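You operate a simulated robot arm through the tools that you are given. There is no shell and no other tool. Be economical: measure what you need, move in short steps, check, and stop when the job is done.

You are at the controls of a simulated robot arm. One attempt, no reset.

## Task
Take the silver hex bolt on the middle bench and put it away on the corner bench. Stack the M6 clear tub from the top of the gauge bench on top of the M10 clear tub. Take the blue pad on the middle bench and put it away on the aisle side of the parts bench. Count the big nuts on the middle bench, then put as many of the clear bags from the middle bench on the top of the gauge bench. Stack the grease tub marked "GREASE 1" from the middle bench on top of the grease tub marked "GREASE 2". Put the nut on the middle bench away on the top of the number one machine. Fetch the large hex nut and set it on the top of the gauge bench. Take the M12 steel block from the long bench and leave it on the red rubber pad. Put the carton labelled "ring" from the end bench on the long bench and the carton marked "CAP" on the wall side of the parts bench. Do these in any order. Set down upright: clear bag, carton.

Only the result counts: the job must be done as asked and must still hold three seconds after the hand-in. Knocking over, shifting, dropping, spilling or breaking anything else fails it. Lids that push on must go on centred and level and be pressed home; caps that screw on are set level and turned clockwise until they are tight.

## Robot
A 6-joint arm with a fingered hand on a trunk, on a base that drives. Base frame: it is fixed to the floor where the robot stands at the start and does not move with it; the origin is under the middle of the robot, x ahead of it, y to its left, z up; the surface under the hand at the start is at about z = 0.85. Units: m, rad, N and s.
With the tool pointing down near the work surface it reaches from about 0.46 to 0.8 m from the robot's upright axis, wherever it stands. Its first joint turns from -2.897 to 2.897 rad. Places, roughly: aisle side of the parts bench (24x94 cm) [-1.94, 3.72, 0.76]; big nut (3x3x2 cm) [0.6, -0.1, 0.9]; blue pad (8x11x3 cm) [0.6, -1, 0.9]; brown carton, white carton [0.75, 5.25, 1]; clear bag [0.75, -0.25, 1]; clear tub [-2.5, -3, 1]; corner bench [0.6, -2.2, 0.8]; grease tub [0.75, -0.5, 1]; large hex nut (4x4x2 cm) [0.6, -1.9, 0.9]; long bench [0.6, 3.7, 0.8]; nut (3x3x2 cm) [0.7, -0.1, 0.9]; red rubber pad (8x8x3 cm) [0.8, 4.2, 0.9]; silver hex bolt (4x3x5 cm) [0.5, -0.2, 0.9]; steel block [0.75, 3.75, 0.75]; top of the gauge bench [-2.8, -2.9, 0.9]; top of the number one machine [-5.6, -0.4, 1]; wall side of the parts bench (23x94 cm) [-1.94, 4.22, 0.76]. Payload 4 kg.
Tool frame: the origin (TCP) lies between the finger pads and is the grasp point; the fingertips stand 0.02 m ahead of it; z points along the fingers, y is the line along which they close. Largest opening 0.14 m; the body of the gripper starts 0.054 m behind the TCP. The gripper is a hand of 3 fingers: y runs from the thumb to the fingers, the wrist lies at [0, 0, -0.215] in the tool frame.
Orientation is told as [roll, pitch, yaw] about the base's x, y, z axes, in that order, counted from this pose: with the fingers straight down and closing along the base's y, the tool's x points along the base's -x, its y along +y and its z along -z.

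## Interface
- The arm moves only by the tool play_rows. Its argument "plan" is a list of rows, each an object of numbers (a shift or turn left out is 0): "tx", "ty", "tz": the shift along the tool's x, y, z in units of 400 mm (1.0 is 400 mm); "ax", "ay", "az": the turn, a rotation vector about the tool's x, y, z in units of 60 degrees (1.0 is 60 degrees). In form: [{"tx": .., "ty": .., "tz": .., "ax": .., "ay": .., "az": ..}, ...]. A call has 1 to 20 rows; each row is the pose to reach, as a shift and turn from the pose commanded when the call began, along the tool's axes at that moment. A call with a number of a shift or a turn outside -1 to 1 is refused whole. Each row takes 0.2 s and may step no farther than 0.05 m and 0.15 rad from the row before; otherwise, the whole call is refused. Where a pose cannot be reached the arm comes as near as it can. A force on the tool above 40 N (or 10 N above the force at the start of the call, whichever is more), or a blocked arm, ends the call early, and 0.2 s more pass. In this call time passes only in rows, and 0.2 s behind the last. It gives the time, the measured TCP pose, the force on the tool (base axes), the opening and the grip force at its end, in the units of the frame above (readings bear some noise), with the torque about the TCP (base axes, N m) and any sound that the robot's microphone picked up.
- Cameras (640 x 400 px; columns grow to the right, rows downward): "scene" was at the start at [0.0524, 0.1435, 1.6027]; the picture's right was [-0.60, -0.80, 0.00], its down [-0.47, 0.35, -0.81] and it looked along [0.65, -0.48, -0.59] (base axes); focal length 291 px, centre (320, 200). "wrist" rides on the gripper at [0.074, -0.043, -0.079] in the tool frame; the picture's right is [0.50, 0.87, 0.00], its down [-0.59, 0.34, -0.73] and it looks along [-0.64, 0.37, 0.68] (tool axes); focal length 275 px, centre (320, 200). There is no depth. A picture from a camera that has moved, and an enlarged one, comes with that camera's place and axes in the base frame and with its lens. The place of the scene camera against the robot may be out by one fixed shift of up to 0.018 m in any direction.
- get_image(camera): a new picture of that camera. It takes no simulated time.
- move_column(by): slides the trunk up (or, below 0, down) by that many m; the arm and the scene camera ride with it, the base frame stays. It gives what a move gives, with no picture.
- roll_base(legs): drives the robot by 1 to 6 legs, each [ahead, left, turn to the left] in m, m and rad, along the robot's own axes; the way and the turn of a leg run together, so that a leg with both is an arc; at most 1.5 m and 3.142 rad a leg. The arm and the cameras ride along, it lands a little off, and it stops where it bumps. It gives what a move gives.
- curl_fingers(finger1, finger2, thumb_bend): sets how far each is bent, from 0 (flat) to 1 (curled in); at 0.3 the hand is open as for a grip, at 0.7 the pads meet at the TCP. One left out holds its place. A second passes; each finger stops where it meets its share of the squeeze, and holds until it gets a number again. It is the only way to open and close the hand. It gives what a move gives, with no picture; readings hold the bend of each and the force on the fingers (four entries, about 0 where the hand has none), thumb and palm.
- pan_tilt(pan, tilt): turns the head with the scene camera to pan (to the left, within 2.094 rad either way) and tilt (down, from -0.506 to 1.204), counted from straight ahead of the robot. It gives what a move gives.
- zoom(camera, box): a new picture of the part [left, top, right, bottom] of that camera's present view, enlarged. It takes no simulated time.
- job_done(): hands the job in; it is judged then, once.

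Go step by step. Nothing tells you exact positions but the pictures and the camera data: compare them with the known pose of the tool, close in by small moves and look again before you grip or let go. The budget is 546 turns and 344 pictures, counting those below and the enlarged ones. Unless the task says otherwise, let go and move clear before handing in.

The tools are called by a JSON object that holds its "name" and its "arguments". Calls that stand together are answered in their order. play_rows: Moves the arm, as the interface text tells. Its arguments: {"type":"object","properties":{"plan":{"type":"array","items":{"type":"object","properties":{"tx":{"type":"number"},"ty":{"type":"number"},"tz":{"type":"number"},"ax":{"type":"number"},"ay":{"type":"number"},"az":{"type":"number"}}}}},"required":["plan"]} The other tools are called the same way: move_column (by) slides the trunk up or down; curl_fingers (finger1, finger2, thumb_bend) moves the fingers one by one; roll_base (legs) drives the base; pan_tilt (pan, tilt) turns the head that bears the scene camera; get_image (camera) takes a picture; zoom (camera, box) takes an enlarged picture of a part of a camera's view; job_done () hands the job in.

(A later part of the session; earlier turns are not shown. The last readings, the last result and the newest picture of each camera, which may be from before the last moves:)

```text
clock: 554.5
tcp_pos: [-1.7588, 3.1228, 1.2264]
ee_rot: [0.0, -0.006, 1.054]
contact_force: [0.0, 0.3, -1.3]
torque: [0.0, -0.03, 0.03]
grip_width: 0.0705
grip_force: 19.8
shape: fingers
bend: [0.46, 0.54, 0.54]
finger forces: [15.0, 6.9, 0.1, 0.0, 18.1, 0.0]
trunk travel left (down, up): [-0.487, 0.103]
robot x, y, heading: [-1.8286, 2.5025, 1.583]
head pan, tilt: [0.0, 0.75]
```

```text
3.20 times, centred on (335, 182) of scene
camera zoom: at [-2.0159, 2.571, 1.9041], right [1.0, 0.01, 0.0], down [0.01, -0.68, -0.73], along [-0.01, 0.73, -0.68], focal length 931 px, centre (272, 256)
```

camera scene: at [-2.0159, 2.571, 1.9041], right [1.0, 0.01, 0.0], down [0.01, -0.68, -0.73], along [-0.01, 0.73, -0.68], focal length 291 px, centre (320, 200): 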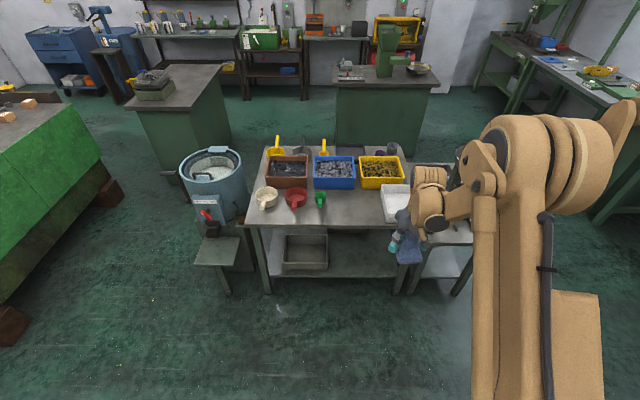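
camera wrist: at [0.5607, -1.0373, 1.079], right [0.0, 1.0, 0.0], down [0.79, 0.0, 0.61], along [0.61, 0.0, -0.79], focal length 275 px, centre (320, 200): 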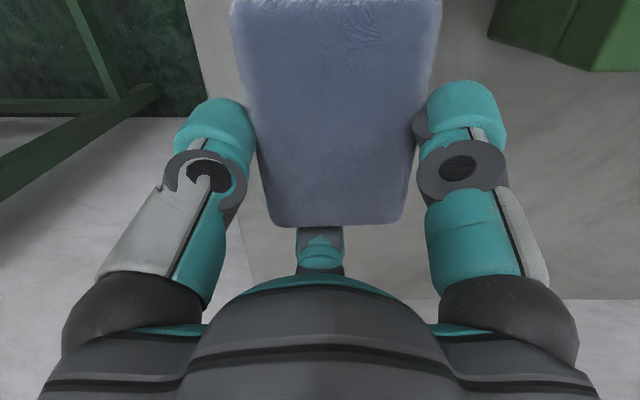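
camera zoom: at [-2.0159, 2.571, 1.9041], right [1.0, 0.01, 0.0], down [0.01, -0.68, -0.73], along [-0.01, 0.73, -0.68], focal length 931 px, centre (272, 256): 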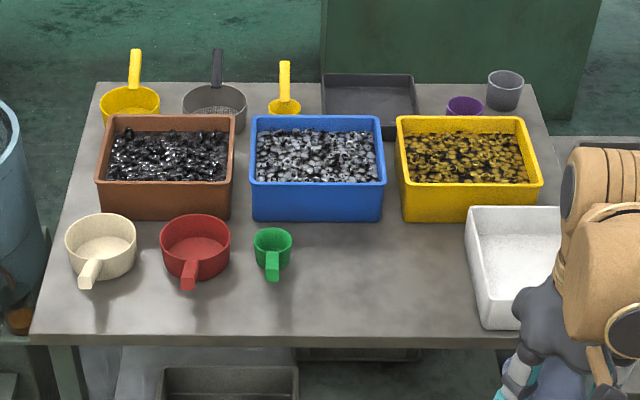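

The free front strip between the green cup and the white tray suits: pad centre about (-1.83,3.70). Drive in.

{"name": "roll_base", "arguments": {"legs": [[0, 0.07, -0.012], [0.6, 0, 0]]}}

{"name": "get_image", "arguments": {"camera": "wrist"}}

{"name": "get_image", "arguments": {"camera": "scene"}}

```text
clock: 558.5
tcp_pos: [-1.8187, 3.7183, 1.2259]
ee_rot: [-0.001, -0.007, 1.039]
contact_force: [0.2, 0.7, -0.9]
torque: [0.02, 0.02, 0.04]
grip_width: 0.0706
grip_force: 19.7
shape: fingers
bend: [0.46, 0.54, 0.54]
finger forces: [14.9, 6.9, 0.1, 0.0, 18.1, 0.0]
trunk travel left (down, up): [-0.487, 0.103]
robot x, y, heading: [-1.8981, 3.1, 1.568]
head pan, tilt: [0.0, 0.75]
```

```text
120 pictures are left
camera wrist: at [-1.8193, 3.6321, 1.3049], right [-1.0, 0.01, 0.0], down [0.0, 0.68, 0.74], along [0.01, 0.74, -0.68], focal length 275 px, centre (320, 200)
```

wrist: 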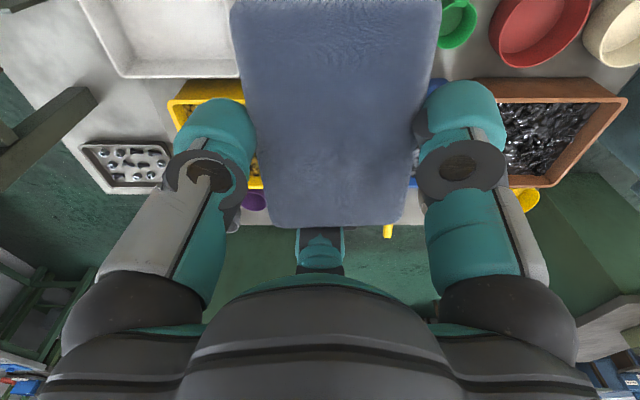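

```text
119 pictures are left
camera scene: at [-2.0837, 3.1701, 1.9041], right [1.0, 0.0, 0.0], down [0.0, -0.68, -0.73], along [0.0, 0.73, -0.68], focal length 291 px, centre (320, 200)
```

scene: 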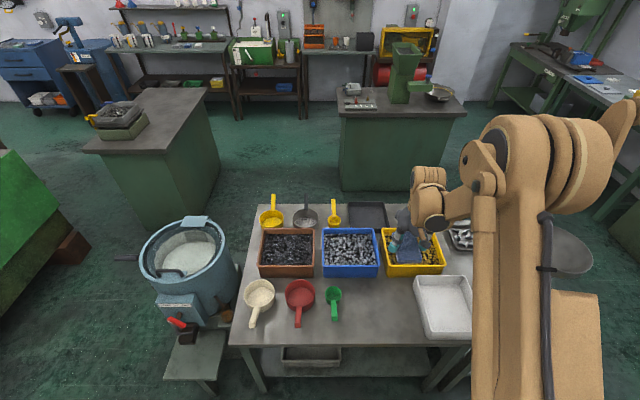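

{"name": "play_rows", "arguments": {"plan": [{"tx": 0.032, "ty": 0.054}]}}

{"name": "move_column", "arguments": {"by": -0.34}}

{"name": "get_image", "arguments": {"camera": "wrist"}}

{"name": "get_image", "arguments": {"camera": "scene"}}

```text
clock: 558.9
tcp_pos: [-1.8454, 3.7188, 1.2257]
ee_rot: [-0.001, -0.007, 1.041]
contact_force: [-0.7, 0.3, -0.1]
torque: [0.0, -0.01, 0.0]
grip_width: 0.0703
grip_force: 20.4
shape: fingers
bend: [0.46, 0.54, 0.54]
finger forces: [15.0, 6.9, 0.1, 0.1, 18.2, 0.1]
trunk travel left (down, up): [-0.487, 0.103]
robot x, y, heading: [-1.8918, 3.1007, 1.562]
head pan, tilt: [0.0, 0.75]
```

```text
clock: 562.2
tcp_pos: [-1.8432, 3.7179, 0.8862]
ee_rot: [0.001, -0.005, 1.042]
contact_force: [-0.4, -0.1, -0.6]
torque: [-0.03, 0.02, -0.04]
grip_width: 0.0704
grip_force: 19.9
shape: fingers
bend: [0.46, 0.54, 0.54]
finger forces: [15.0, 6.8, 0.0, 0.0, 18.2, 0.1]
trunk travel left (down, up): [-0.147, 0.443]
robot x, y, heading: [-1.8956, 3.1017, 1.57]
head pan, tilt: [0.0, 0.75]
```

```text
118 pictures are left
camera wrist: at [-1.8431, 3.6321, 0.9655], right [-1.0, 0.01, 0.0], down [0.0, 0.68, 0.74], along [0.01, 0.74, -0.68], focal length 275 px, centre (320, 200)
```

wrist: 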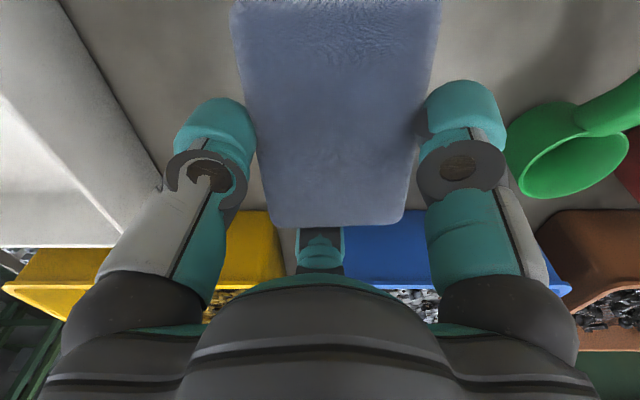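

```text
117 pictures are left
camera scene: at [-2.0837, 3.1692, 1.5642], right [1.0, 0.0, 0.0], down [0.0, -0.68, -0.73], along [0.0, 0.73, -0.68], focal length 291 px, centre (320, 200)
```

scene: 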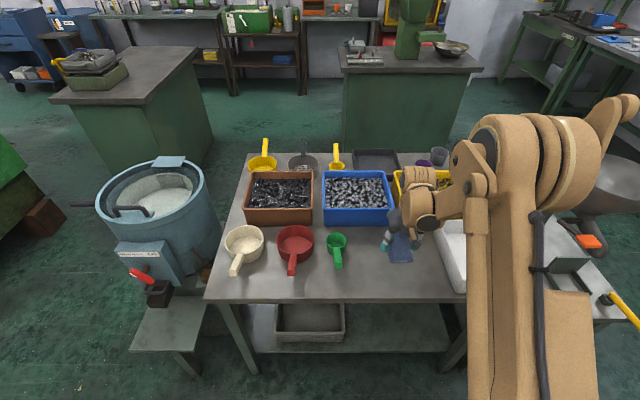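

{"name": "move_column", "arguments": {"by": -0.06}}

{"name": "get_image", "arguments": {"camera": "wrist"}}

{"name": "zoom", "arguments": {"camera": "scene", "box": [320, 170, 480, 310]}}

```text
clock: 563.2
tcp_pos: [-1.8424, 3.7174, 0.8267]
ee_rot: [0.001, -0.006, 1.039]
contact_force: [-0.3, -0.8, -0.5]
torque: [0.01, 0.03, -0.01]
grip_width: 0.0704
grip_force: 20.1
shape: fingers
bend: [0.46, 0.54, 0.54]
finger forces: [15.0, 6.9, 0.0, 0.0, 18.2, 0.1]
trunk travel left (down, up): [-0.087, 0.503]
robot x, y, heading: [-1.8994, 3.1033, 1.567]
head pan, tilt: [0.0, 0.75]
```

```text
116 pictures are left
camera wrist: at [-1.8431, 3.6321, 0.9055], right [-1.0, 0.01, 0.0], down [0.0, 0.67, 0.74], along [0.01, 0.74, -0.67], focal length 275 px, centre (320, 200)
```

wrist: 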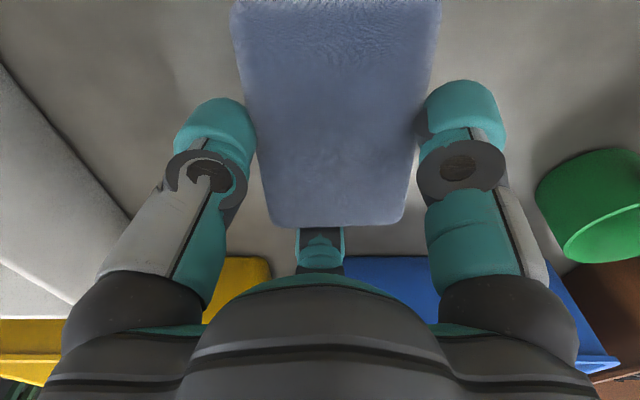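

```text
2.86 times, centred on (400, 240) of scene
camera zoom: at [-2.0836, 3.1691, 1.5042], right [1.0, 0.0, 0.0], down [0.0, -0.68, -0.73], along [0.0, 0.73, -0.68], focal length 831 px, centre (91, 86)
```

zoom: 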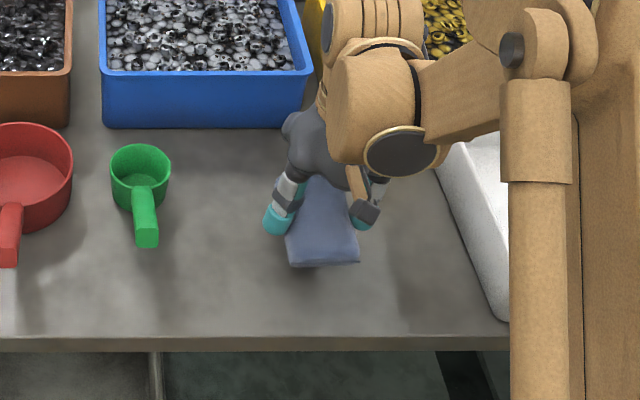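

{"name": "play_rows", "arguments": {"plan": [{"tz": 0.015}, {"tz": 0.03}]}}

{"name": "play_rows", "arguments": {"plan": [{"tz": 0.0125}]}}

```text
clock: 563.8
tcp_pos: [-1.8424, 3.7184, 0.8135]
ee_rot: [-0.001, -0.005, 1.04]
contact_force: [0.1, 0.1, -0.4]
torque: [0.02, -0.02, -0.01]
grip_width: 0.0705
grip_force: 19.8
shape: fingers
bend: [0.46, 0.54, 0.54]
finger forces: [15.0, 6.8, 0.1, 0.0, 18.0, 0.1]
trunk travel left (down, up): [-0.087, 0.503]
robot x, y, heading: [-1.8969, 3.0996, 1.569]
head pan, tilt: [0.0, 0.75]
```

```text
clock: 564.2
tcp_pos: [-1.8423, 3.7182, 0.8082]
ee_rot: [-0.001, -0.004, 1.042]
contact_force: [0.3, -0.3, -0.4]
torque: [-0.02, 0.04, 0.01]
grip_width: 0.07
grip_force: 19.7
shape: fingers
bend: [0.46, 0.54, 0.54]
finger forces: [15.1, 6.9, 0.1, 0.1, 18.1, 0.0]
trunk travel left (down, up): [-0.087, 0.503]
robot x, y, heading: [-1.9007, 3.0999, 1.567]
head pan, tilt: [0.0, 0.75]
```

{"name": "play_rows", "arguments": {"plan": [{"tz": 0.0125}]}}

{"name": "play_rows", "arguments": {"plan": [{"tz": 0.01}]}}

```text
clock: 564.6
tcp_pos: [-1.8436, 3.7189, 0.8051]
ee_rot: [0.0, -0.003, 1.041]
contact_force: [1.4, 2.3, 5.4]
torque: [-0.34, 0.2, 0.02]
grip_width: 0.0703
grip_force: 20.8
shape: fingers
bend: [0.45, 0.54, 0.54]
finger forces: [16.5, 6.7, 0.1, 0.0, 18.6, 0.1]
trunk travel left (down, up): [-0.087, 0.503]
robot x, y, heading: [-1.8979, 3.0964, 1.561]
head pan, tilt: [0.0, 0.75]
```

```text
clock: 565.0
tcp_pos: [-1.8425, 3.7178, 0.8006]
ee_rot: [0.001, -0.006, 1.04]
contact_force: [1.3, 2.9, 8.5]
torque: [-0.51, 0.29, -0.13]
grip_width: 0.0706
grip_force: 21.4
shape: fingers
bend: [0.45, 0.54, 0.54]
finger forces: [18.7, 7.3, 0.1, 0.1, 17.4, 0.0]
trunk travel left (down, up): [-0.087, 0.503]
robot x, y, heading: [-1.8954, 3.0996, 1.568]
head pan, tilt: [0.0, 0.75]
```

{"name": "play_rows", "arguments": {"plan": [{"tz": 0.0125}]}}

{"name": "zoom", "arguments": {"camera": "scene", "box": [340, 190, 440, 290]}}

```text
clock: 565.5
tcp_pos: [-1.8433, 3.7184, 0.7986]
ee_rot: [0.003, -0.01, 1.04]
contact_force: [1.4, 3.7, 29.9]
torque: [-0.73, 0.57, -0.01]
grip_width: 0.0707
grip_force: 24.9
shape: fingers
bend: [0.45, 0.54, 0.55]
finger forces: [23.9, 7.6, 0.0, 0.1, 19.0, 0.1]
trunk travel left (down, up): [-0.087, 0.503]
robot x, y, heading: [-1.8965, 3.0996, 1.571]
head pan, tilt: [0.0, 0.75]
stopped in row 1: the force on the tool passed its limit at 43 N (the readings are from after the stop); the commanded pose is now the measured one
```

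```text
4.00 times, centred on (390, 240) of scene
camera zoom: at [-2.0836, 3.1668, 1.5045], right [1.0, 0.0, 0.0], down [0.0, -0.68, -0.73], along [0.0, 0.73, -0.68], focal length 1163 px, centre (40, 40)
```

zoom: 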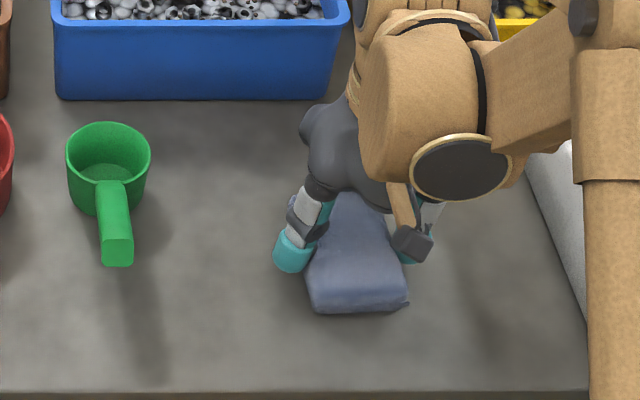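

Contact; back off 2 mm and release, then rise.

{"name": "play_rows", "arguments": {"plan": [{"tz": -0.008}]}}

{"name": "curl_fingers", "arguments": {"finger1": 0.4, "finger2": 0.46, "thumb_bend": 0.44}}

{"name": "get_image", "arguments": {"camera": "wrist"}}

```text
clock: 565.9
tcp_pos: [-1.8445, 3.7194, 0.7996]
ee_rot: [-0.002, -0.005, 1.04]
contact_force: [2.2, -2.2, 4.9]
torque: [-0.39, 0.16, 0.12]
grip_width: 0.0708
grip_force: 20.1
shape: fingers
bend: [0.45, 0.54, 0.55]
finger forces: [16.0, 6.6, 0.1, 0.0, 17.6, 0.0]
trunk travel left (down, up): [-0.087, 0.503]
robot x, y, heading: [-1.8964, 3.0983, 1.562]
head pan, tilt: [0.0, 0.75]
```

```text
clock: 566.9
tcp_pos: [-1.843, 3.719, 0.8004]
ee_rot: [0.0, -0.008, 1.041]
contact_force: [0.2, 0.6, 0.8]
torque: [-0.03, 0.0, 0.02]
grip_width: 0.0888
grip_force: 0.1
shape: fingers
bend: [0.4, 0.46, 0.44]
finger forces: [0.1, 0.1, 0.0, 0.1, 0.0, 0.0]
trunk travel left (down, up): [-0.087, 0.503]
robot x, y, heading: [-1.8951, 3.1032, 1.569]
head pan, tilt: [0.0, 0.75]
```

```text
113 pictures are left
camera wrist: at [-1.8433, 3.6331, 0.879], right [-1.0, 0.01, 0.0], down [0.0, 0.67, 0.74], along [0.01, 0.74, -0.67], focal length 275 px, centre (320, 200)
```

wrist: 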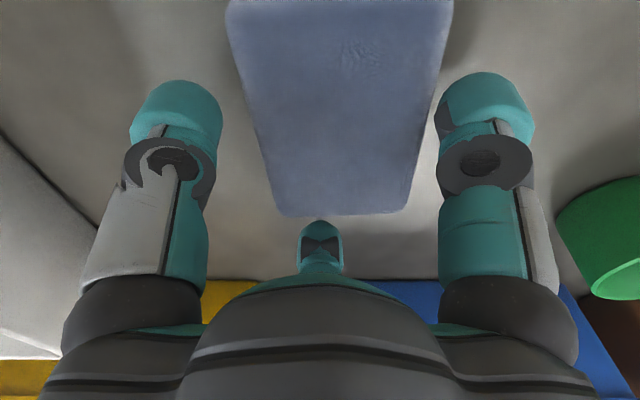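

{"name": "move_column", "arguments": {"by": 0.45}}

{"name": "pan_tilt", "arguments": {"pan": 0.0, "tilt": 0.8}}

{"name": "zoom", "arguments": {"camera": "scene", "box": [220, 120, 480, 300]}}

{"name": "get_image", "arguments": {"camera": "wrist"}}

```text
refused: 0.45 is not a number from -0.4 to 0.4
```

```text
clock: 567.5
tcp_pos: [-1.8417, 3.7192, 0.7995]
ee_rot: [0.003, -0.007, 1.04]
contact_force: [0.0, 0.5, -0.4]
torque: [0.0, -0.01, -0.01]
grip_width: 0.0887
grip_force: 0.2
shape: fingers
bend: [0.4, 0.46, 0.44]
finger forces: [0.0, 0.0, 0.0, 0.0, 0.0, 0.0]
trunk travel left (down, up): [-0.087, 0.503]
robot x, y, heading: [-1.8925, 3.1011, 1.574]
head pan, tilt: [0.0, 0.799]
```

```text
2.22 times, centred on (350, 210) of scene
camera zoom: at [-2.0836, 3.1671, 1.5001], right [1.0, 0.0, 0.0], down [0.0, -0.72, -0.7], along [0.0, 0.7, -0.72], focal length 646 px, centre (253, 178)
```

zoom: 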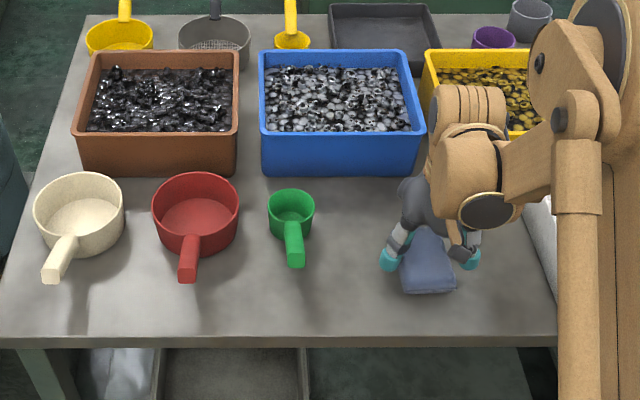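

```text
111 pictures are left
camera wrist: at [-1.8433, 3.6331, 0.879], right [-1.0, 0.01, 0.0], down [0.0, 0.67, 0.74], along [0.01, 0.74, -0.67], focal length 275 px, centre (320, 200)
```

wrist: 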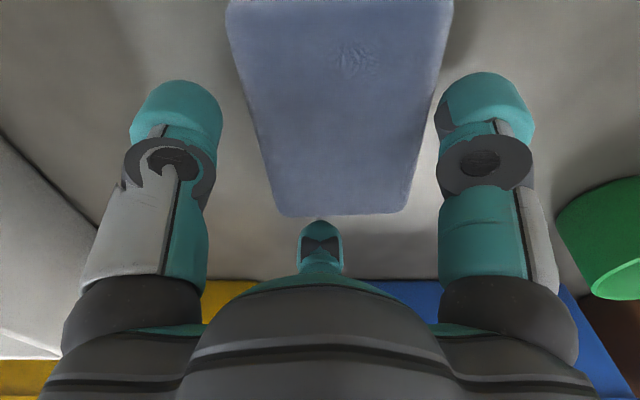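

{"name": "move_column", "arguments": {"by": 0.4}}

{"name": "zoom", "arguments": {"camera": "scene", "box": [220, 140, 480, 320]}}

{"name": "get_image", "arguments": {"camera": "wrist"}}

```text
clock: 571.4
tcp_pos: [-1.8436, 3.7191, 1.2001]
ee_rot: [0.0, -0.007, 1.04]
contact_force: [0.5, -0.7, -0.1]
torque: [0.02, -0.03, -0.04]
grip_width: 0.0886
grip_force: 0.0
shape: fingers
bend: [0.4, 0.46, 0.44]
finger forces: [0.1, 0.0, 0.0, 0.0, 0.0, 0.0]
trunk travel left (down, up): [-0.487, 0.103]
robot x, y, heading: [-1.8967, 3.1046, 1.563]
head pan, tilt: [0.0, 0.799]
```

```text
2.22 times, centred on (350, 230) of scene
camera zoom: at [-2.0837, 3.1673, 1.9], right [1.0, 0.0, 0.0], down [0.0, -0.72, -0.7], along [0.0, 0.7, -0.72], focal length 646 px, centre (253, 133)
```

zoom: 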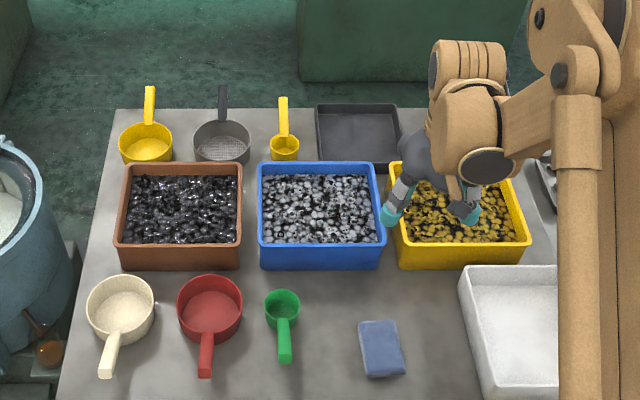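

```text
109 pictures are left
camera wrist: at [-1.8433, 3.6333, 1.2789], right [-1.0, 0.01, 0.0], down [0.0, 0.67, 0.74], along [0.01, 0.74, -0.67], focal length 275 px, centre (320, 200)
```

wrist: 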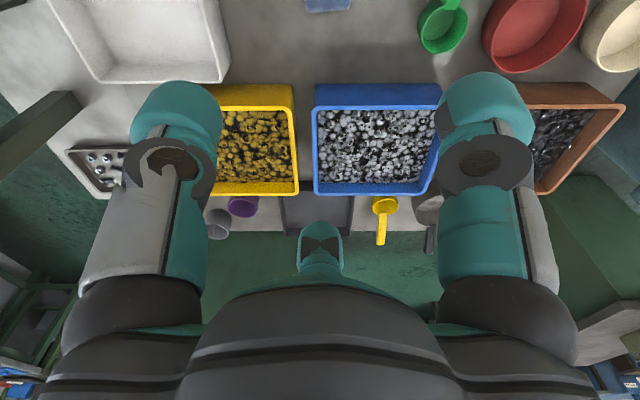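

Pad is on the aisle side. Next the end bench with the cartons: drive around to (−0.1,5.1) facing +x.

{"name": "roll_base", "arguments": {"legs": [[-0.15, 0, 0], [0, -1.5, 0], [1.2, 0, 0], [0.9, 0, 0], [0, 0, -1.57]]}}

{"name": "pan_tilt", "arguments": {"pan": -0.1, "tilt": 0.7}}

{"name": "get_image", "arguments": {"camera": "scene"}}

```text
clock: 593.6
tcp_pos: [0.1442, 5.0375, 1.1987]
ee_rot: [0.001, -0.008, -0.484]
contact_force: [0.0, 0.5, 0.5]
torque: [0.04, 0.02, 0.0]
grip_width: 0.0886
grip_force: 0.0
shape: fingers
bend: [0.4, 0.46, 0.44]
finger forces: [0.0, 0.0, 0.0, 0.1, 0.1, 0.0]
trunk travel left (down, up): [-0.487, 0.103]
robot x, y, heading: [-0.4787, 5.0623, 0.039]
head pan, tilt: [0.0, 0.799]
```

```text
clock: 594.3
tcp_pos: [0.143, 5.0386, 1.2002]
ee_rot: [0.0, -0.009, -0.483]
contact_force: [0.2, 0.3, -0.3]
torque: [-0.03, 0.05, 0.02]
grip_width: 0.0887
grip_force: 0.0
shape: fingers
bend: [0.4, 0.46, 0.44]
finger forces: [0.0, 0.0, 0.1, 0.0, 0.0, 0.0]
trunk travel left (down, up): [-0.487, 0.103]
robot x, y, heading: [-0.4808, 5.062, 0.049]
head pan, tilt: [-0.099, 0.7]
```

```text
108 pictures are left
camera scene: at [-0.4193, 5.2516, 1.9083], right [-0.06, -1.0, 0.0], down [-0.64, 0.04, -0.76], along [0.76, -0.04, -0.64], focal length 291 px, centre (320, 200)
```

scene: 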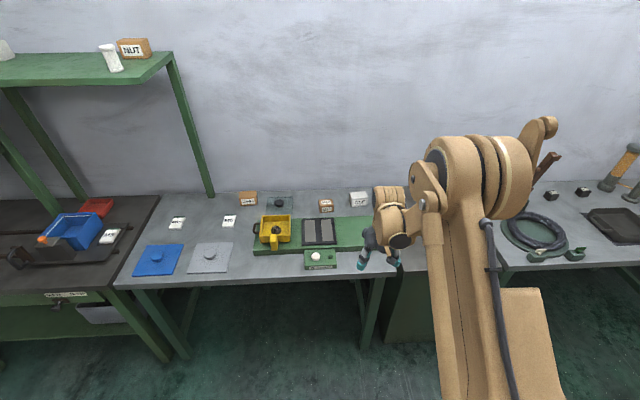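

{"name": "zoom", "arguments": {"camera": "scene", "box": [130, 170, 390, 280]}}

{"name": "zoom", "arguments": {"camera": "scene", "box": [230, 180, 380, 250]}}

```text
2.46 times, centred on (260, 225) of scene
camera zoom: at [-0.4193, 5.2516, 1.9083], right [-0.06, -1.0, 0.0], down [-0.64, 0.04, -0.76], along [0.76, -0.04, -0.64], focal length 716 px, centre (468, 138)
```

zoom: 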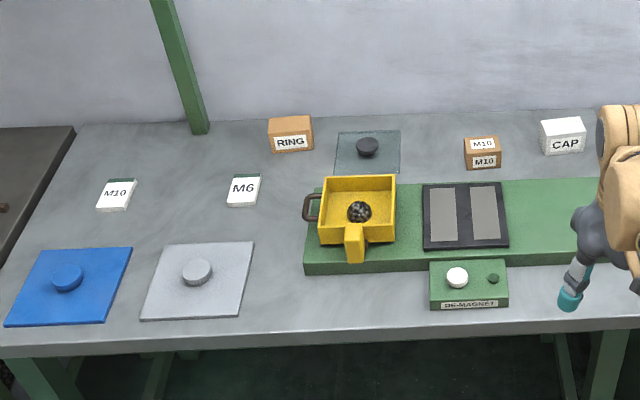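

```text
4.27 times, centred on (305, 215) of scene
camera zoom: at [-0.4193, 5.2516, 1.9083], right [-0.06, -1.0, 0.0], down [-0.64, 0.04, -0.76], along [0.76, -0.04, -0.64], focal length 1241 px, centre (384, 136)
```

zoom: 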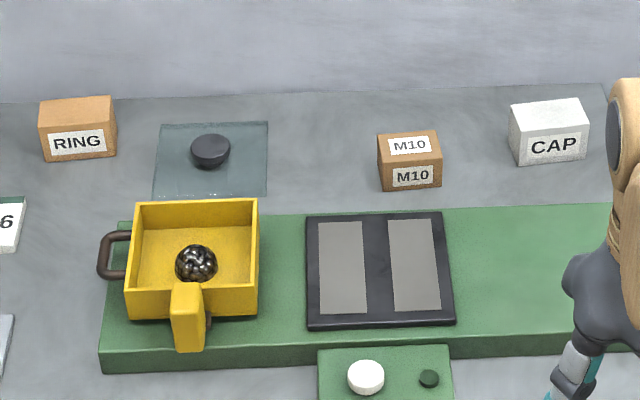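

RING (brown) at about (0.82,5.58), CAP (white) at about (0.77,4.97). I go to the RING carton first with hand yaw 0.

{"name": "roll_base", "arguments": {"legs": [[0, 0.58, -0.049], [0.5, 0, 0]]}}

{"name": "play_rows", "arguments": {"plan": [{"az": -0.125}, {"az": -0.25}, {"az": -0.375}, {"az": -0.505}]}}

{"name": "curl_fingers", "arguments": {"finger1": 0.36, "finger2": 0.38, "thumb_bend": 0.3}}

{"name": "get_image", "arguments": {"camera": "wrist"}}

{"name": "get_image", "arguments": {"camera": "scene"}}

```text
clock: 600.0
tcp_pos: [0.6274, 5.5758, 1.1991]
ee_rot: [0.0, -0.007, -0.526]
contact_force: [-0.3, 0.4, 0.5]
torque: [0.01, 0.01, -0.03]
grip_width: 0.0886
grip_force: 0.0
shape: fingers
bend: [0.4, 0.46, 0.44]
finger forces: [0.1, 0.1, 0.0, 0.0, 0.1, 0.1]
trunk travel left (down, up): [-0.487, 0.103]
robot x, y, heading: [0.0083, 5.6301, 0.005]
head pan, tilt: [-0.099, 0.7]
```

```text
clock: 601.0
tcp_pos: [0.6281, 5.5766, 1.1991]
ee_rot: [-0.003, -0.006, 0.005]
contact_force: [-0.1, 0.1, 0.5]
torque: [-0.01, -0.01, 0.02]
grip_width: 0.0889
grip_force: 0.0
shape: fingers
bend: [0.4, 0.46, 0.44]
finger forces: [0.0, 0.0, 0.0, 0.0, 0.0, 0.0]
trunk travel left (down, up): [-0.487, 0.103]
robot x, y, heading: [0.0075, 5.6275, 0.003]
head pan, tilt: [-0.099, 0.7]
```

```text
clock: 602.0
tcp_pos: [0.6276, 5.577, 1.1995]
ee_rot: [-0.004, -0.006, 0.003]
contact_force: [-0.2, 0.7, 0.1]
torque: [0.0, 0.04, 0.02]
grip_width: 0.1158
grip_force: 0.1
shape: fingers
bend: [0.36, 0.38, 0.3]
finger forces: [0.0, 0.0, 0.1, 0.1, 0.0, 0.1]
trunk travel left (down, up): [-0.487, 0.103]
robot x, y, heading: [0.0104, 5.6299, 0.005]
head pan, tilt: [-0.099, 0.7]
```

```text
105 pictures are left
camera wrist: at [0.5534, 5.5334, 1.2791], right [-0.5, 0.86, -0.01], down [0.58, 0.34, 0.74], along [0.64, 0.37, -0.68], focal length 275 px, centre (320, 200)
```

wrist: 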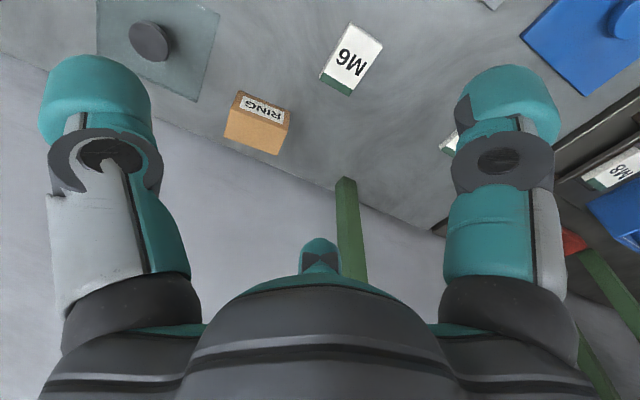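

```text
104 pictures are left
camera scene: at [0.0739, 5.813, 1.9083], right [-0.1, -1.0, 0.0], down [-0.64, 0.06, -0.76], along [0.76, -0.08, -0.64], focal length 291 px, centre (320, 200)
```

scene: 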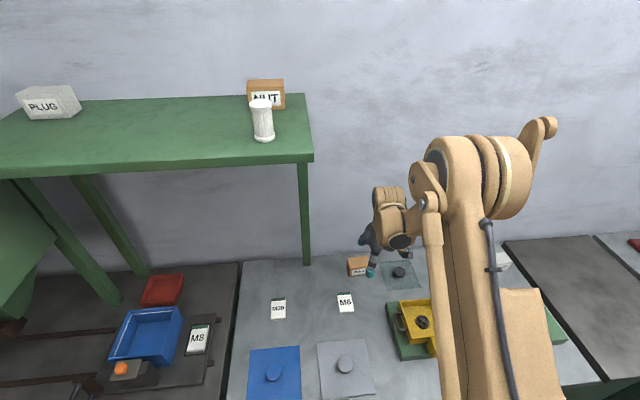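

{"name": "zoom", "arguments": {"camera": "wrist", "box": [200, 70, 320, 170]}}

```text
4.00 times, centred on (260, 120) of wrist
camera zoom: at [0.5534, 5.5334, 1.2791], right [-0.5, 0.86, -0.01], down [0.58, 0.34, 0.74], along [0.64, 0.37, -0.68], focal length 1101 px, centre (560, 520)
```

zoom: 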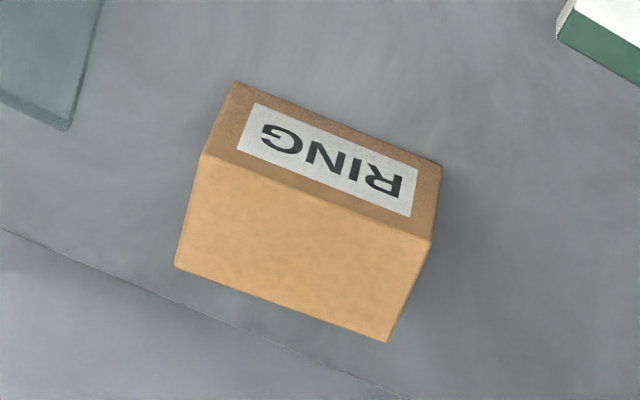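

{"name": "roll_base", "arguments": {"legs": [[0.07, 0, 0]]}}

{"name": "curl_fingers", "arguments": {"finger1": 0.42, "finger2": 0.43, "thumb_bend": 0.34}}

{"name": "play_rows", "arguments": {"plan": [{"tz": -0.05}, {"tz": -0.1}]}}

{"name": "move_column", "arguments": {"by": -0.22}}

```text
clock: 603.0
tcp_pos: [0.6987, 5.576, 1.1988]
ee_rot: [-0.003, -0.004, 0.003]
contact_force: [0.5, 1.3, 0.1]
torque: [0.02, 0.04, 0.01]
grip_width: 0.1155
grip_force: 0.0
shape: fingers
bend: [0.36, 0.38, 0.3]
finger forces: [0.0, 0.1, 0.0, 0.0, 0.1, 0.0]
trunk travel left (down, up): [-0.487, 0.103]
robot x, y, heading: [0.0751, 5.6249, -0.002]
head pan, tilt: [-0.099, 0.7]
```

```text
clock: 604.0
tcp_pos: [0.697, 5.576, 1.1998]
ee_rot: [-0.003, -0.006, 0.003]
contact_force: [0.4, -0.1, -0.4]
torque: [0.0, 0.01, 0.0]
grip_width: 0.101
grip_force: 0.1
shape: fingers
bend: [0.42, 0.43, 0.34]
finger forces: [0.0, 0.0, 0.0, 0.0, 0.0, 0.1]
trunk travel left (down, up): [-0.487, 0.103]
robot x, y, heading: [0.0764, 5.6271, 0.002]
head pan, tilt: [-0.099, 0.7]
```

```text
clock: 604.6
tcp_pos: [0.6957, 5.5759, 1.2403]
ee_rot: [-0.005, -0.007, 0.004]
contact_force: [0.9, 0.2, 0.3]
torque: [0.04, 0.01, 0.02]
grip_width: 0.1011
grip_force: 0.1
shape: fingers
bend: [0.42, 0.43, 0.34]
finger forces: [0.1, 0.1, 0.1, 0.0, 0.1, 0.1]
trunk travel left (down, up): [-0.487, 0.103]
robot x, y, heading: [0.0744, 5.6245, 0.002]
head pan, tilt: [-0.099, 0.7]
```

```text
clock: 607.0
tcp_pos: [0.6958, 5.576, 1.0199]
ee_rot: [-0.002, -0.009, 0.005]
contact_force: [-0.6, 0.4, -0.6]
torque: [0.01, 0.0, 0.02]
grip_width: 0.1013
grip_force: 0.0
shape: fingers
bend: [0.42, 0.43, 0.34]
finger forces: [0.0, 0.1, 0.1, 0.1, 0.0, 0.0]
trunk travel left (down, up): [-0.267, 0.323]
robot x, y, heading: [0.0713, 5.628, 0.0]
head pan, tilt: [-0.099, 0.7]
```

{"name": "play_rows", "arguments": {"plan": [{"tx": -0.106, "ty": -0.004, "az": -0.033}, {"tx": -0.212, "ty": -0.008, "az": -0.066}, {"tx": -0.3175, "ty": -0.0125, "az": -0.1, "ay": 0.008}]}}

{"name": "get_image", "arguments": {"camera": "wrist"}}

```text
clock: 607.8
tcp_pos: [0.8239, 5.5694, 1.0203]
ee_rot: [-0.004, 0.004, 0.106]
contact_force: [0.4, -0.2, 0.6]
torque: [0.03, 0.0, -0.01]
grip_width: 0.1012
grip_force: 0.2
shape: fingers
bend: [0.42, 0.43, 0.34]
finger forces: [0.0, 0.0, 0.0, 0.0, 0.0, 0.0]
trunk travel left (down, up): [-0.267, 0.323]
robot x, y, heading: [0.0758, 5.6282, 0.004]
head pan, tilt: [-0.099, 0.7]
```

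```text
102 pictures are left
camera wrist: at [0.7556, 5.5202, 1.0992], right [-0.59, 0.81, 0.0], down [0.55, 0.4, 0.73], along [0.59, 0.43, -0.68], focal length 275 px, centre (320, 200)
```

wrist: 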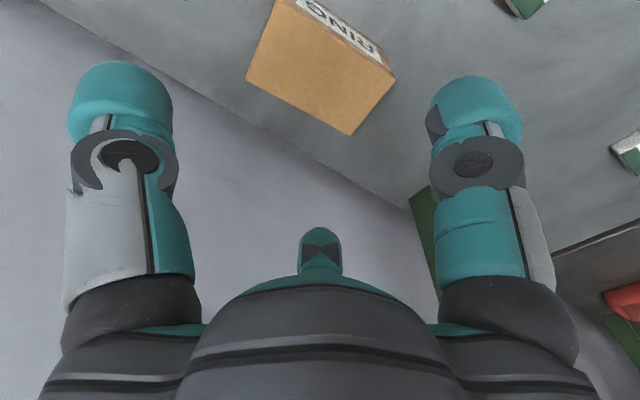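

{"name": "play_rows", "arguments": {"plan": [{"tx": 0.009, "ty": -0.008}]}}

{"name": "move_column", "arguments": {"by": -0.085}}

{"name": "get_image", "arguments": {"camera": "wrist"}}

```text
clock: 608.2
tcp_pos: [0.8204, 5.5668, 1.0211]
ee_rot: [-0.003, 0.004, 0.108]
contact_force: [-0.2, 0.3, 0.7]
torque: [0.01, -0.01, -0.01]
grip_width: 0.1014
grip_force: 0.0
shape: fingers
bend: [0.42, 0.43, 0.34]
finger forces: [0.0, 0.0, 0.0, 0.0, 0.0, 0.0]
trunk travel left (down, up): [-0.267, 0.323]
robot x, y, heading: [0.0779, 5.6286, 0.005]
head pan, tilt: [-0.099, 0.7]
```

```text
clock: 609.4
tcp_pos: [0.8185, 5.5672, 0.9357]
ee_rot: [-0.004, 0.001, 0.109]
contact_force: [-0.2, -0.7, -0.2]
torque: [0.0, 0.0, 0.03]
grip_width: 0.1012
grip_force: 0.1
shape: fingers
bend: [0.42, 0.43, 0.34]
finger forces: [0.0, 0.0, 0.1, 0.1, 0.1, 0.0]
trunk travel left (down, up): [-0.182, 0.408]
robot x, y, heading: [0.0753, 5.6271, 0.005]
head pan, tilt: [-0.099, 0.7]
```

```text
101 pictures are left
camera wrist: at [0.7511, 5.5168, 1.0153], right [-0.59, 0.81, 0.0], down [0.55, 0.4, 0.73], along [0.59, 0.43, -0.68], focal length 275 px, centre (320, 200)
```

wrist: 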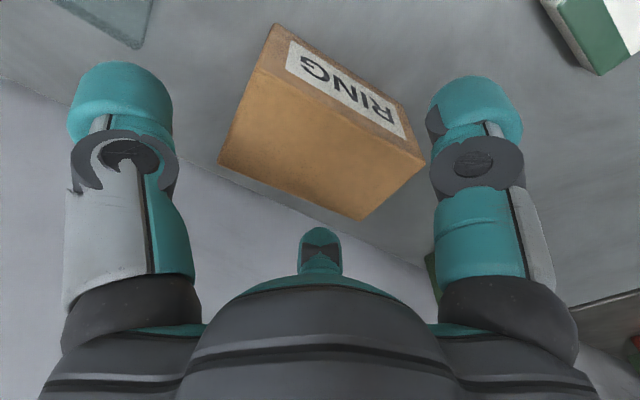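

{"name": "move_column", "arguments": {"by": -0.046}}

{"name": "curl_fingers", "arguments": {"finger1": 0.6, "finger2": 0.6, "thumb_bend": 0.55}}

{"name": "get_image", "arguments": {"camera": "wrist"}}

```text
clock: 610.3
tcp_pos: [0.8186, 5.5668, 0.889]
ee_rot: [-0.003, 0.001, 0.107]
contact_force: [0.4, 0.3, 1.4]
torque: [0.02, 0.0, -0.02]
grip_width: 0.1012
grip_force: 0.0
shape: fingers
bend: [0.42, 0.43, 0.34]
finger forces: [0.0, 0.0, 0.0, 0.1, 0.0, 0.0]
trunk travel left (down, up): [-0.136, 0.454]
robot x, y, heading: [0.0774, 5.6273, 0.003]
head pan, tilt: [-0.099, 0.7]
```

```text
clock: 611.3
tcp_pos: [0.819, 5.5668, 0.8896]
ee_rot: [-0.003, 0.005, 0.107]
contact_force: [0.6, -0.7, 0.0]
torque: [0.09, -0.02, -0.04]
grip_width: 0.0616
grip_force: 16.7
shape: fingers
bend: [0.52, 0.53, 0.51]
finger forces: [9.6, 10.2, 0.0, 0.0, 13.9, 0.1]
trunk travel left (down, up): [-0.136, 0.454]
robot x, y, heading: [0.0739, 5.6216, 0.002]
head pan, tilt: [-0.099, 0.7]
```

```text
100 pictures are left
camera wrist: at [0.7512, 5.5166, 0.9691], right [-0.59, 0.81, 0.0], down [0.55, 0.4, 0.73], along [0.59, 0.43, -0.68], focal length 275 px, centre (320, 200)
```

wrist: 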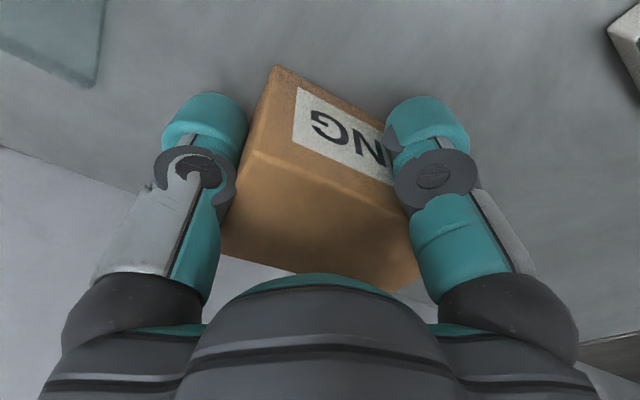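

{"name": "move_column", "arguments": {"by": 0.28}}

{"name": "get_image", "arguments": {"camera": "wrist"}}

{"name": "roll_base", "arguments": {"legs": [[-0.35, 0, 0]]}}

{"name": "roll_base", "arguments": {"legs": [[0, -1.4, 0], [0, -0.4, 0]]}}

{"name": "get_image", "arguments": {"camera": "scene"}}

```text
clock: 614.1
tcp_pos: [0.8202, 5.5683, 1.1689]
ee_rot: [-0.004, 0.002, 0.109]
contact_force: [0.3, 0.1, -3.1]
torque: [-0.03, 0.0, 0.02]
grip_width: 0.0609
grip_force: 15.8
shape: fingers
bend: [0.52, 0.53, 0.51]
finger forces: [9.6, 9.9, 0.0, 0.0, 13.3, 0.0]
trunk travel left (down, up): [-0.416, 0.174]
robot x, y, heading: [0.0785, 5.6257, 0.003]
head pan, tilt: [-0.099, 0.7]
```

```text
99 pictures are left
camera wrist: at [0.7516, 5.5168, 1.2487], right [-0.59, 0.81, 0.0], down [0.55, 0.4, 0.73], along [0.59, 0.43, -0.68], focal length 275 px, centre (320, 200)
```

wrist: 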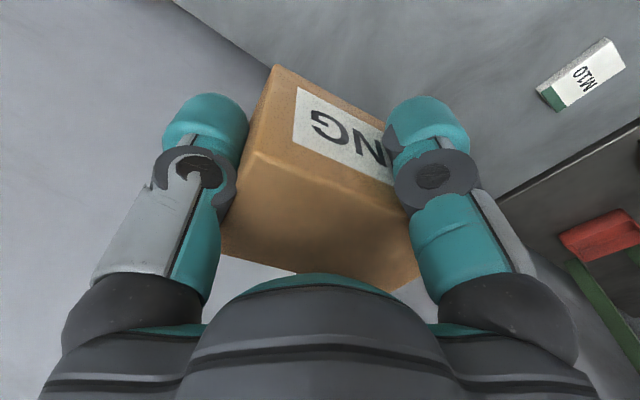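

```text
clock: 616.4
tcp_pos: [0.4586, 5.5688, 1.1693]
ee_rot: [-0.005, 0.002, 0.11]
contact_force: [0.0, -0.5, -2.4]
torque: [-0.03, -0.05, 0.02]
grip_width: 0.061
grip_force: 16.3
shape: fingers
bend: [0.52, 0.53, 0.51]
finger forces: [9.7, 9.7, 0.0, 0.1, 13.2, 0.0]
trunk travel left (down, up): [-0.416, 0.174]
robot x, y, heading: [-0.2807, 5.6216, 0.002]
head pan, tilt: [-0.099, 0.7]
```

```text
clock: 625.5
tcp_pos: [0.4781, 3.7619, 1.1694]
ee_rot: [-0.003, 0.003, 0.122]
contact_force: [0.8, 0.3, -3.3]
torque: [-0.03, 0.05, 0.01]
grip_width: 0.0611
grip_force: 16.7
shape: fingers
bend: [0.52, 0.53, 0.51]
finger forces: [9.6, 9.8, 0.1, 0.0, 13.1, 0.1]
trunk travel left (down, up): [-0.416, 0.174]
robot x, y, heading: [-0.2682, 3.8089, 0.016]
head pan, tilt: [-0.099, 0.7]
```

```text
98 pictures are left
camera scene: at [-0.2013, 3.997, 1.8374], right [-0.08, -1.0, 0.0], down [-0.64, 0.06, -0.76], along [0.76, -0.06, -0.64], focal length 291 px, centre (320, 200)
```

scene: 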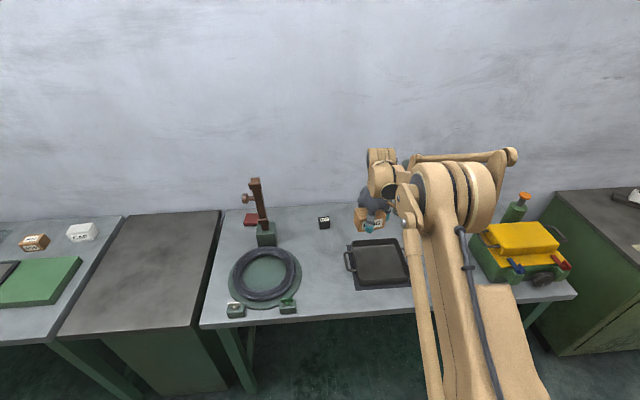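

{"name": "zoom", "arguments": {"camera": "scene", "box": [210, 170, 430, 310]}}

{"name": "get_image", "arguments": {"camera": "wrist"}}

```text
2.86 times, centred on (320, 240) of scene
camera zoom: at [-0.2013, 3.997, 1.8374], right [-0.08, -1.0, 0.0], down [-0.64, 0.06, -0.76], along [0.76, -0.06, -0.64], focal length 831 px, centre (320, 86)
```

zoom: 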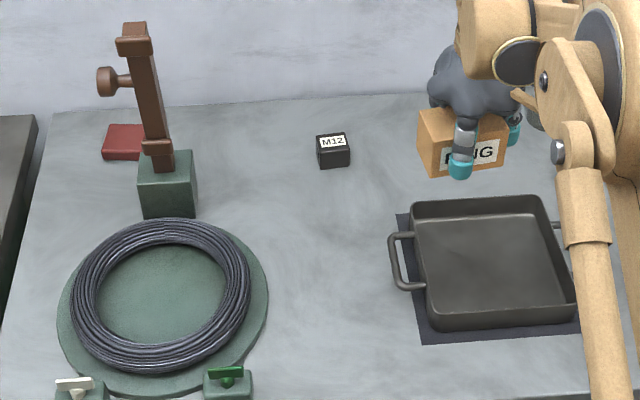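

```text
96 pictures are left
camera wrist: at [0.4105, 3.7095, 1.2488], right [-0.6, 0.8, 0.0], down [0.54, 0.41, 0.73], along [0.59, 0.44, -0.68], focal length 275 px, centre (320, 200)
```

wrist: 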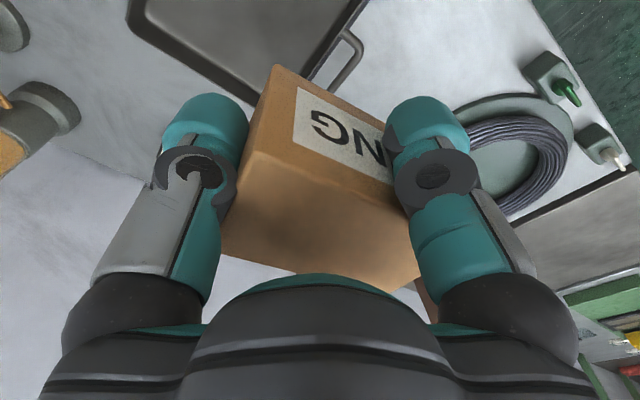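

M12 block at about (0.75,3.89), red pad at about (0.81,4.23). I'll set the RING carton at the free middle spot (0.60,3.93).

{"name": "roll_base", "arguments": {"legs": [[0, 0.17, -0.016], [0.12, 0, 0]]}}

{"name": "move_column", "arguments": {"by": -0.2}}

{"name": "get_image", "arguments": {"camera": "wrist"}}

{"name": "get_image", "arguments": {"camera": "scene"}}

```text
clock: 627.9
tcp_pos: [0.5953, 3.9212, 1.1684]
ee_rot: [-0.003, 0.003, 0.108]
contact_force: [-0.1, 0.7, -3.3]
torque: [0.02, 0.02, 0.01]
grip_width: 0.0612
grip_force: 16.2
shape: fingers
bend: [0.52, 0.53, 0.51]
finger forces: [9.6, 9.9, 0.1, 0.0, 13.0, 0.1]
trunk travel left (down, up): [-0.416, 0.174]
robot x, y, heading: [-0.1489, 3.98, 0.006]
head pan, tilt: [-0.099, 0.7]
```

```text
clock: 630.0
tcp_pos: [0.5949, 3.9226, 0.969]
ee_rot: [-0.003, 0.003, 0.106]
contact_force: [0.1, 0.5, -3.0]
torque: [0.01, -0.01, 0.01]
grip_width: 0.0609
grip_force: 16.3
shape: fingers
bend: [0.52, 0.53, 0.51]
finger forces: [9.6, 9.7, 0.1, 0.1, 13.0, 0.0]
trunk travel left (down, up): [-0.216, 0.374]
robot x, y, heading: [-0.1485, 3.9822, 0.003]
head pan, tilt: [-0.099, 0.7]
```

```text
95 pictures are left
camera wrist: at [0.5258, 3.8716, 1.049], right [-0.59, 0.81, 0.0], down [0.55, 0.4, 0.73], along [0.59, 0.43, -0.68], focal length 275 px, centre (320, 200)
```

wrist: 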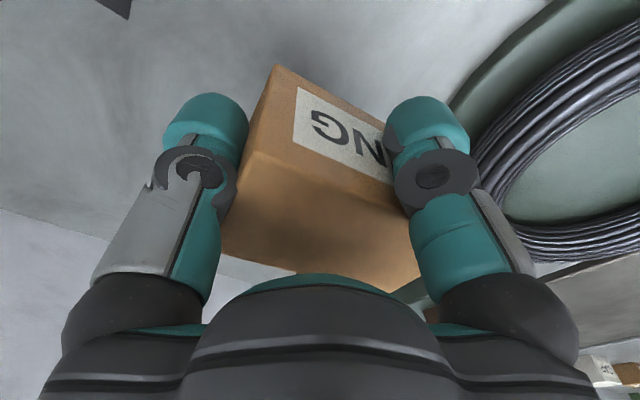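

```text
94 pictures are left
camera scene: at [-0.0818, 4.1686, 1.6374], right [-0.1, -0.99, 0.0], down [-0.64, 0.06, -0.76], along [0.76, -0.08, -0.64], focal length 291 px, centre (320, 200)
```

scene: 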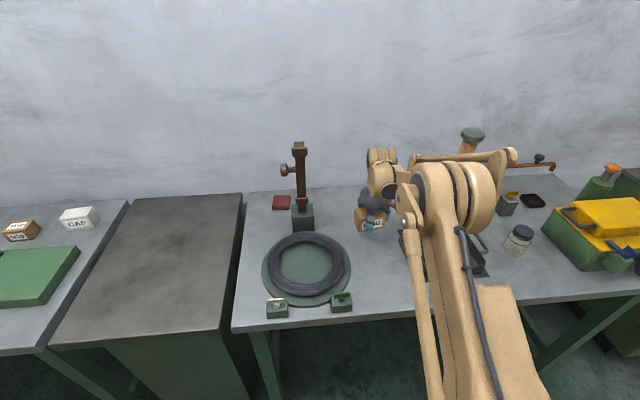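

{"name": "play_rows", "arguments": {"plan": [{"ty": 0.025}]}}

{"name": "move_column", "arguments": {"by": -0.07}}

{"name": "play_rows", "arguments": {"plan": [{"tz": 0.0125}]}}

{"name": "get_image", "arguments": {"camera": "wrist"}}

```text
clock: 630.4
tcp_pos: [0.5939, 3.9307, 0.968]
ee_rot: [-0.002, 0.003, 0.106]
contact_force: [-0.1, 0.3, -3.4]
torque: [-0.04, -0.02, 0.02]
grip_width: 0.0609
grip_force: 16.3
shape: fingers
bend: [0.52, 0.53, 0.51]
finger forces: [9.6, 9.9, 0.1, 0.1, 13.0, 0.0]
trunk travel left (down, up): [-0.216, 0.374]
robot x, y, heading: [-0.1471, 3.9786, 0.0]
head pan, tilt: [-0.099, 0.7]
```

```text
clock: 631.5
tcp_pos: [0.5933, 3.931, 0.8994]
ee_rot: [-0.002, 0.004, 0.106]
contact_force: [0.0, 0.7, -2.7]
torque: [-0.05, 0.01, 0.04]
grip_width: 0.0609
grip_force: 15.5
shape: fingers
bend: [0.52, 0.53, 0.51]
finger forces: [9.6, 9.8, 0.0, 0.0, 12.9, 0.0]
trunk travel left (down, up): [-0.146, 0.444]
robot x, y, heading: [-0.151, 3.9818, 0.0]
head pan, tilt: [-0.099, 0.7]
```

```text
clock: 631.9
tcp_pos: [0.593, 3.9315, 0.8936]
ee_rot: [-0.004, 0.004, 0.107]
contact_force: [0.1, -0.5, -3.0]
torque: [-0.04, 0.03, 0.02]
grip_width: 0.061
grip_force: 16.6
shape: fingers
bend: [0.52, 0.53, 0.51]
finger forces: [9.5, 9.8, 0.0, 0.0, 12.8, 0.0]
trunk travel left (down, up): [-0.146, 0.444]
robot x, y, heading: [-0.1468, 3.9823, -0.0]
head pan, tilt: [-0.099, 0.7]
```

```text
93 pictures are left
camera wrist: at [0.5247, 3.8813, 0.9734], right [-0.59, 0.81, 0.0], down [0.55, 0.4, 0.73], along [0.59, 0.43, -0.68], focal length 275 px, centre (320, 200)
```

wrist: 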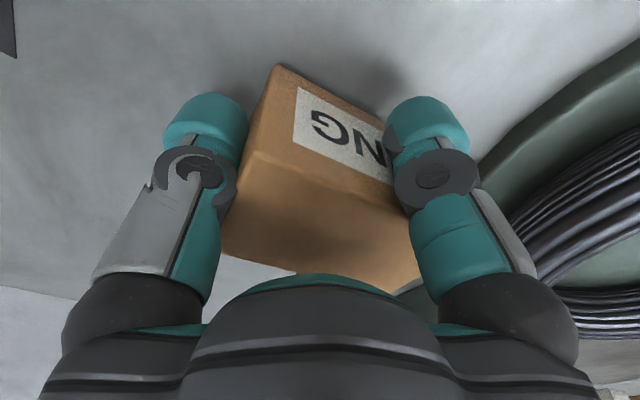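

{"name": "play_rows", "arguments": {"plan": [{"tz": 0.0075}]}}

{"name": "play_rows", "arguments": {"plan": [{"tz": 0.0075}]}}

```text
clock: 632.3
tcp_pos: [0.5933, 3.9303, 0.89]
ee_rot: [-0.003, 0.004, 0.106]
contact_force: [-0.1, 0.1, -3.5]
torque: [0.01, 0.02, 0.0]
grip_width: 0.0611
grip_force: 16.4
shape: fingers
bend: [0.52, 0.53, 0.51]
finger forces: [9.6, 9.7, 0.1, 0.0, 12.9, 0.0]
trunk travel left (down, up): [-0.146, 0.444]
robot x, y, heading: [-0.1519, 3.9839, 0.003]
head pan, tilt: [-0.099, 0.7]
```

```text
clock: 632.7
tcp_pos: [0.5929, 3.93, 0.8889]
ee_rot: [-0.003, 0.002, 0.107]
contact_force: [1.4, -0.9, 7.1]
torque: [0.35, -0.01, -0.06]
grip_width: 0.0609
grip_force: 17.5
shape: fingers
bend: [0.53, 0.53, 0.51]
finger forces: [9.9, 11.5, 0.0, 0.1, 13.3, 0.0]
trunk travel left (down, up): [-0.146, 0.444]
robot x, y, heading: [-0.1476, 3.9821, -0.003]
head pan, tilt: [-0.099, 0.7]
```

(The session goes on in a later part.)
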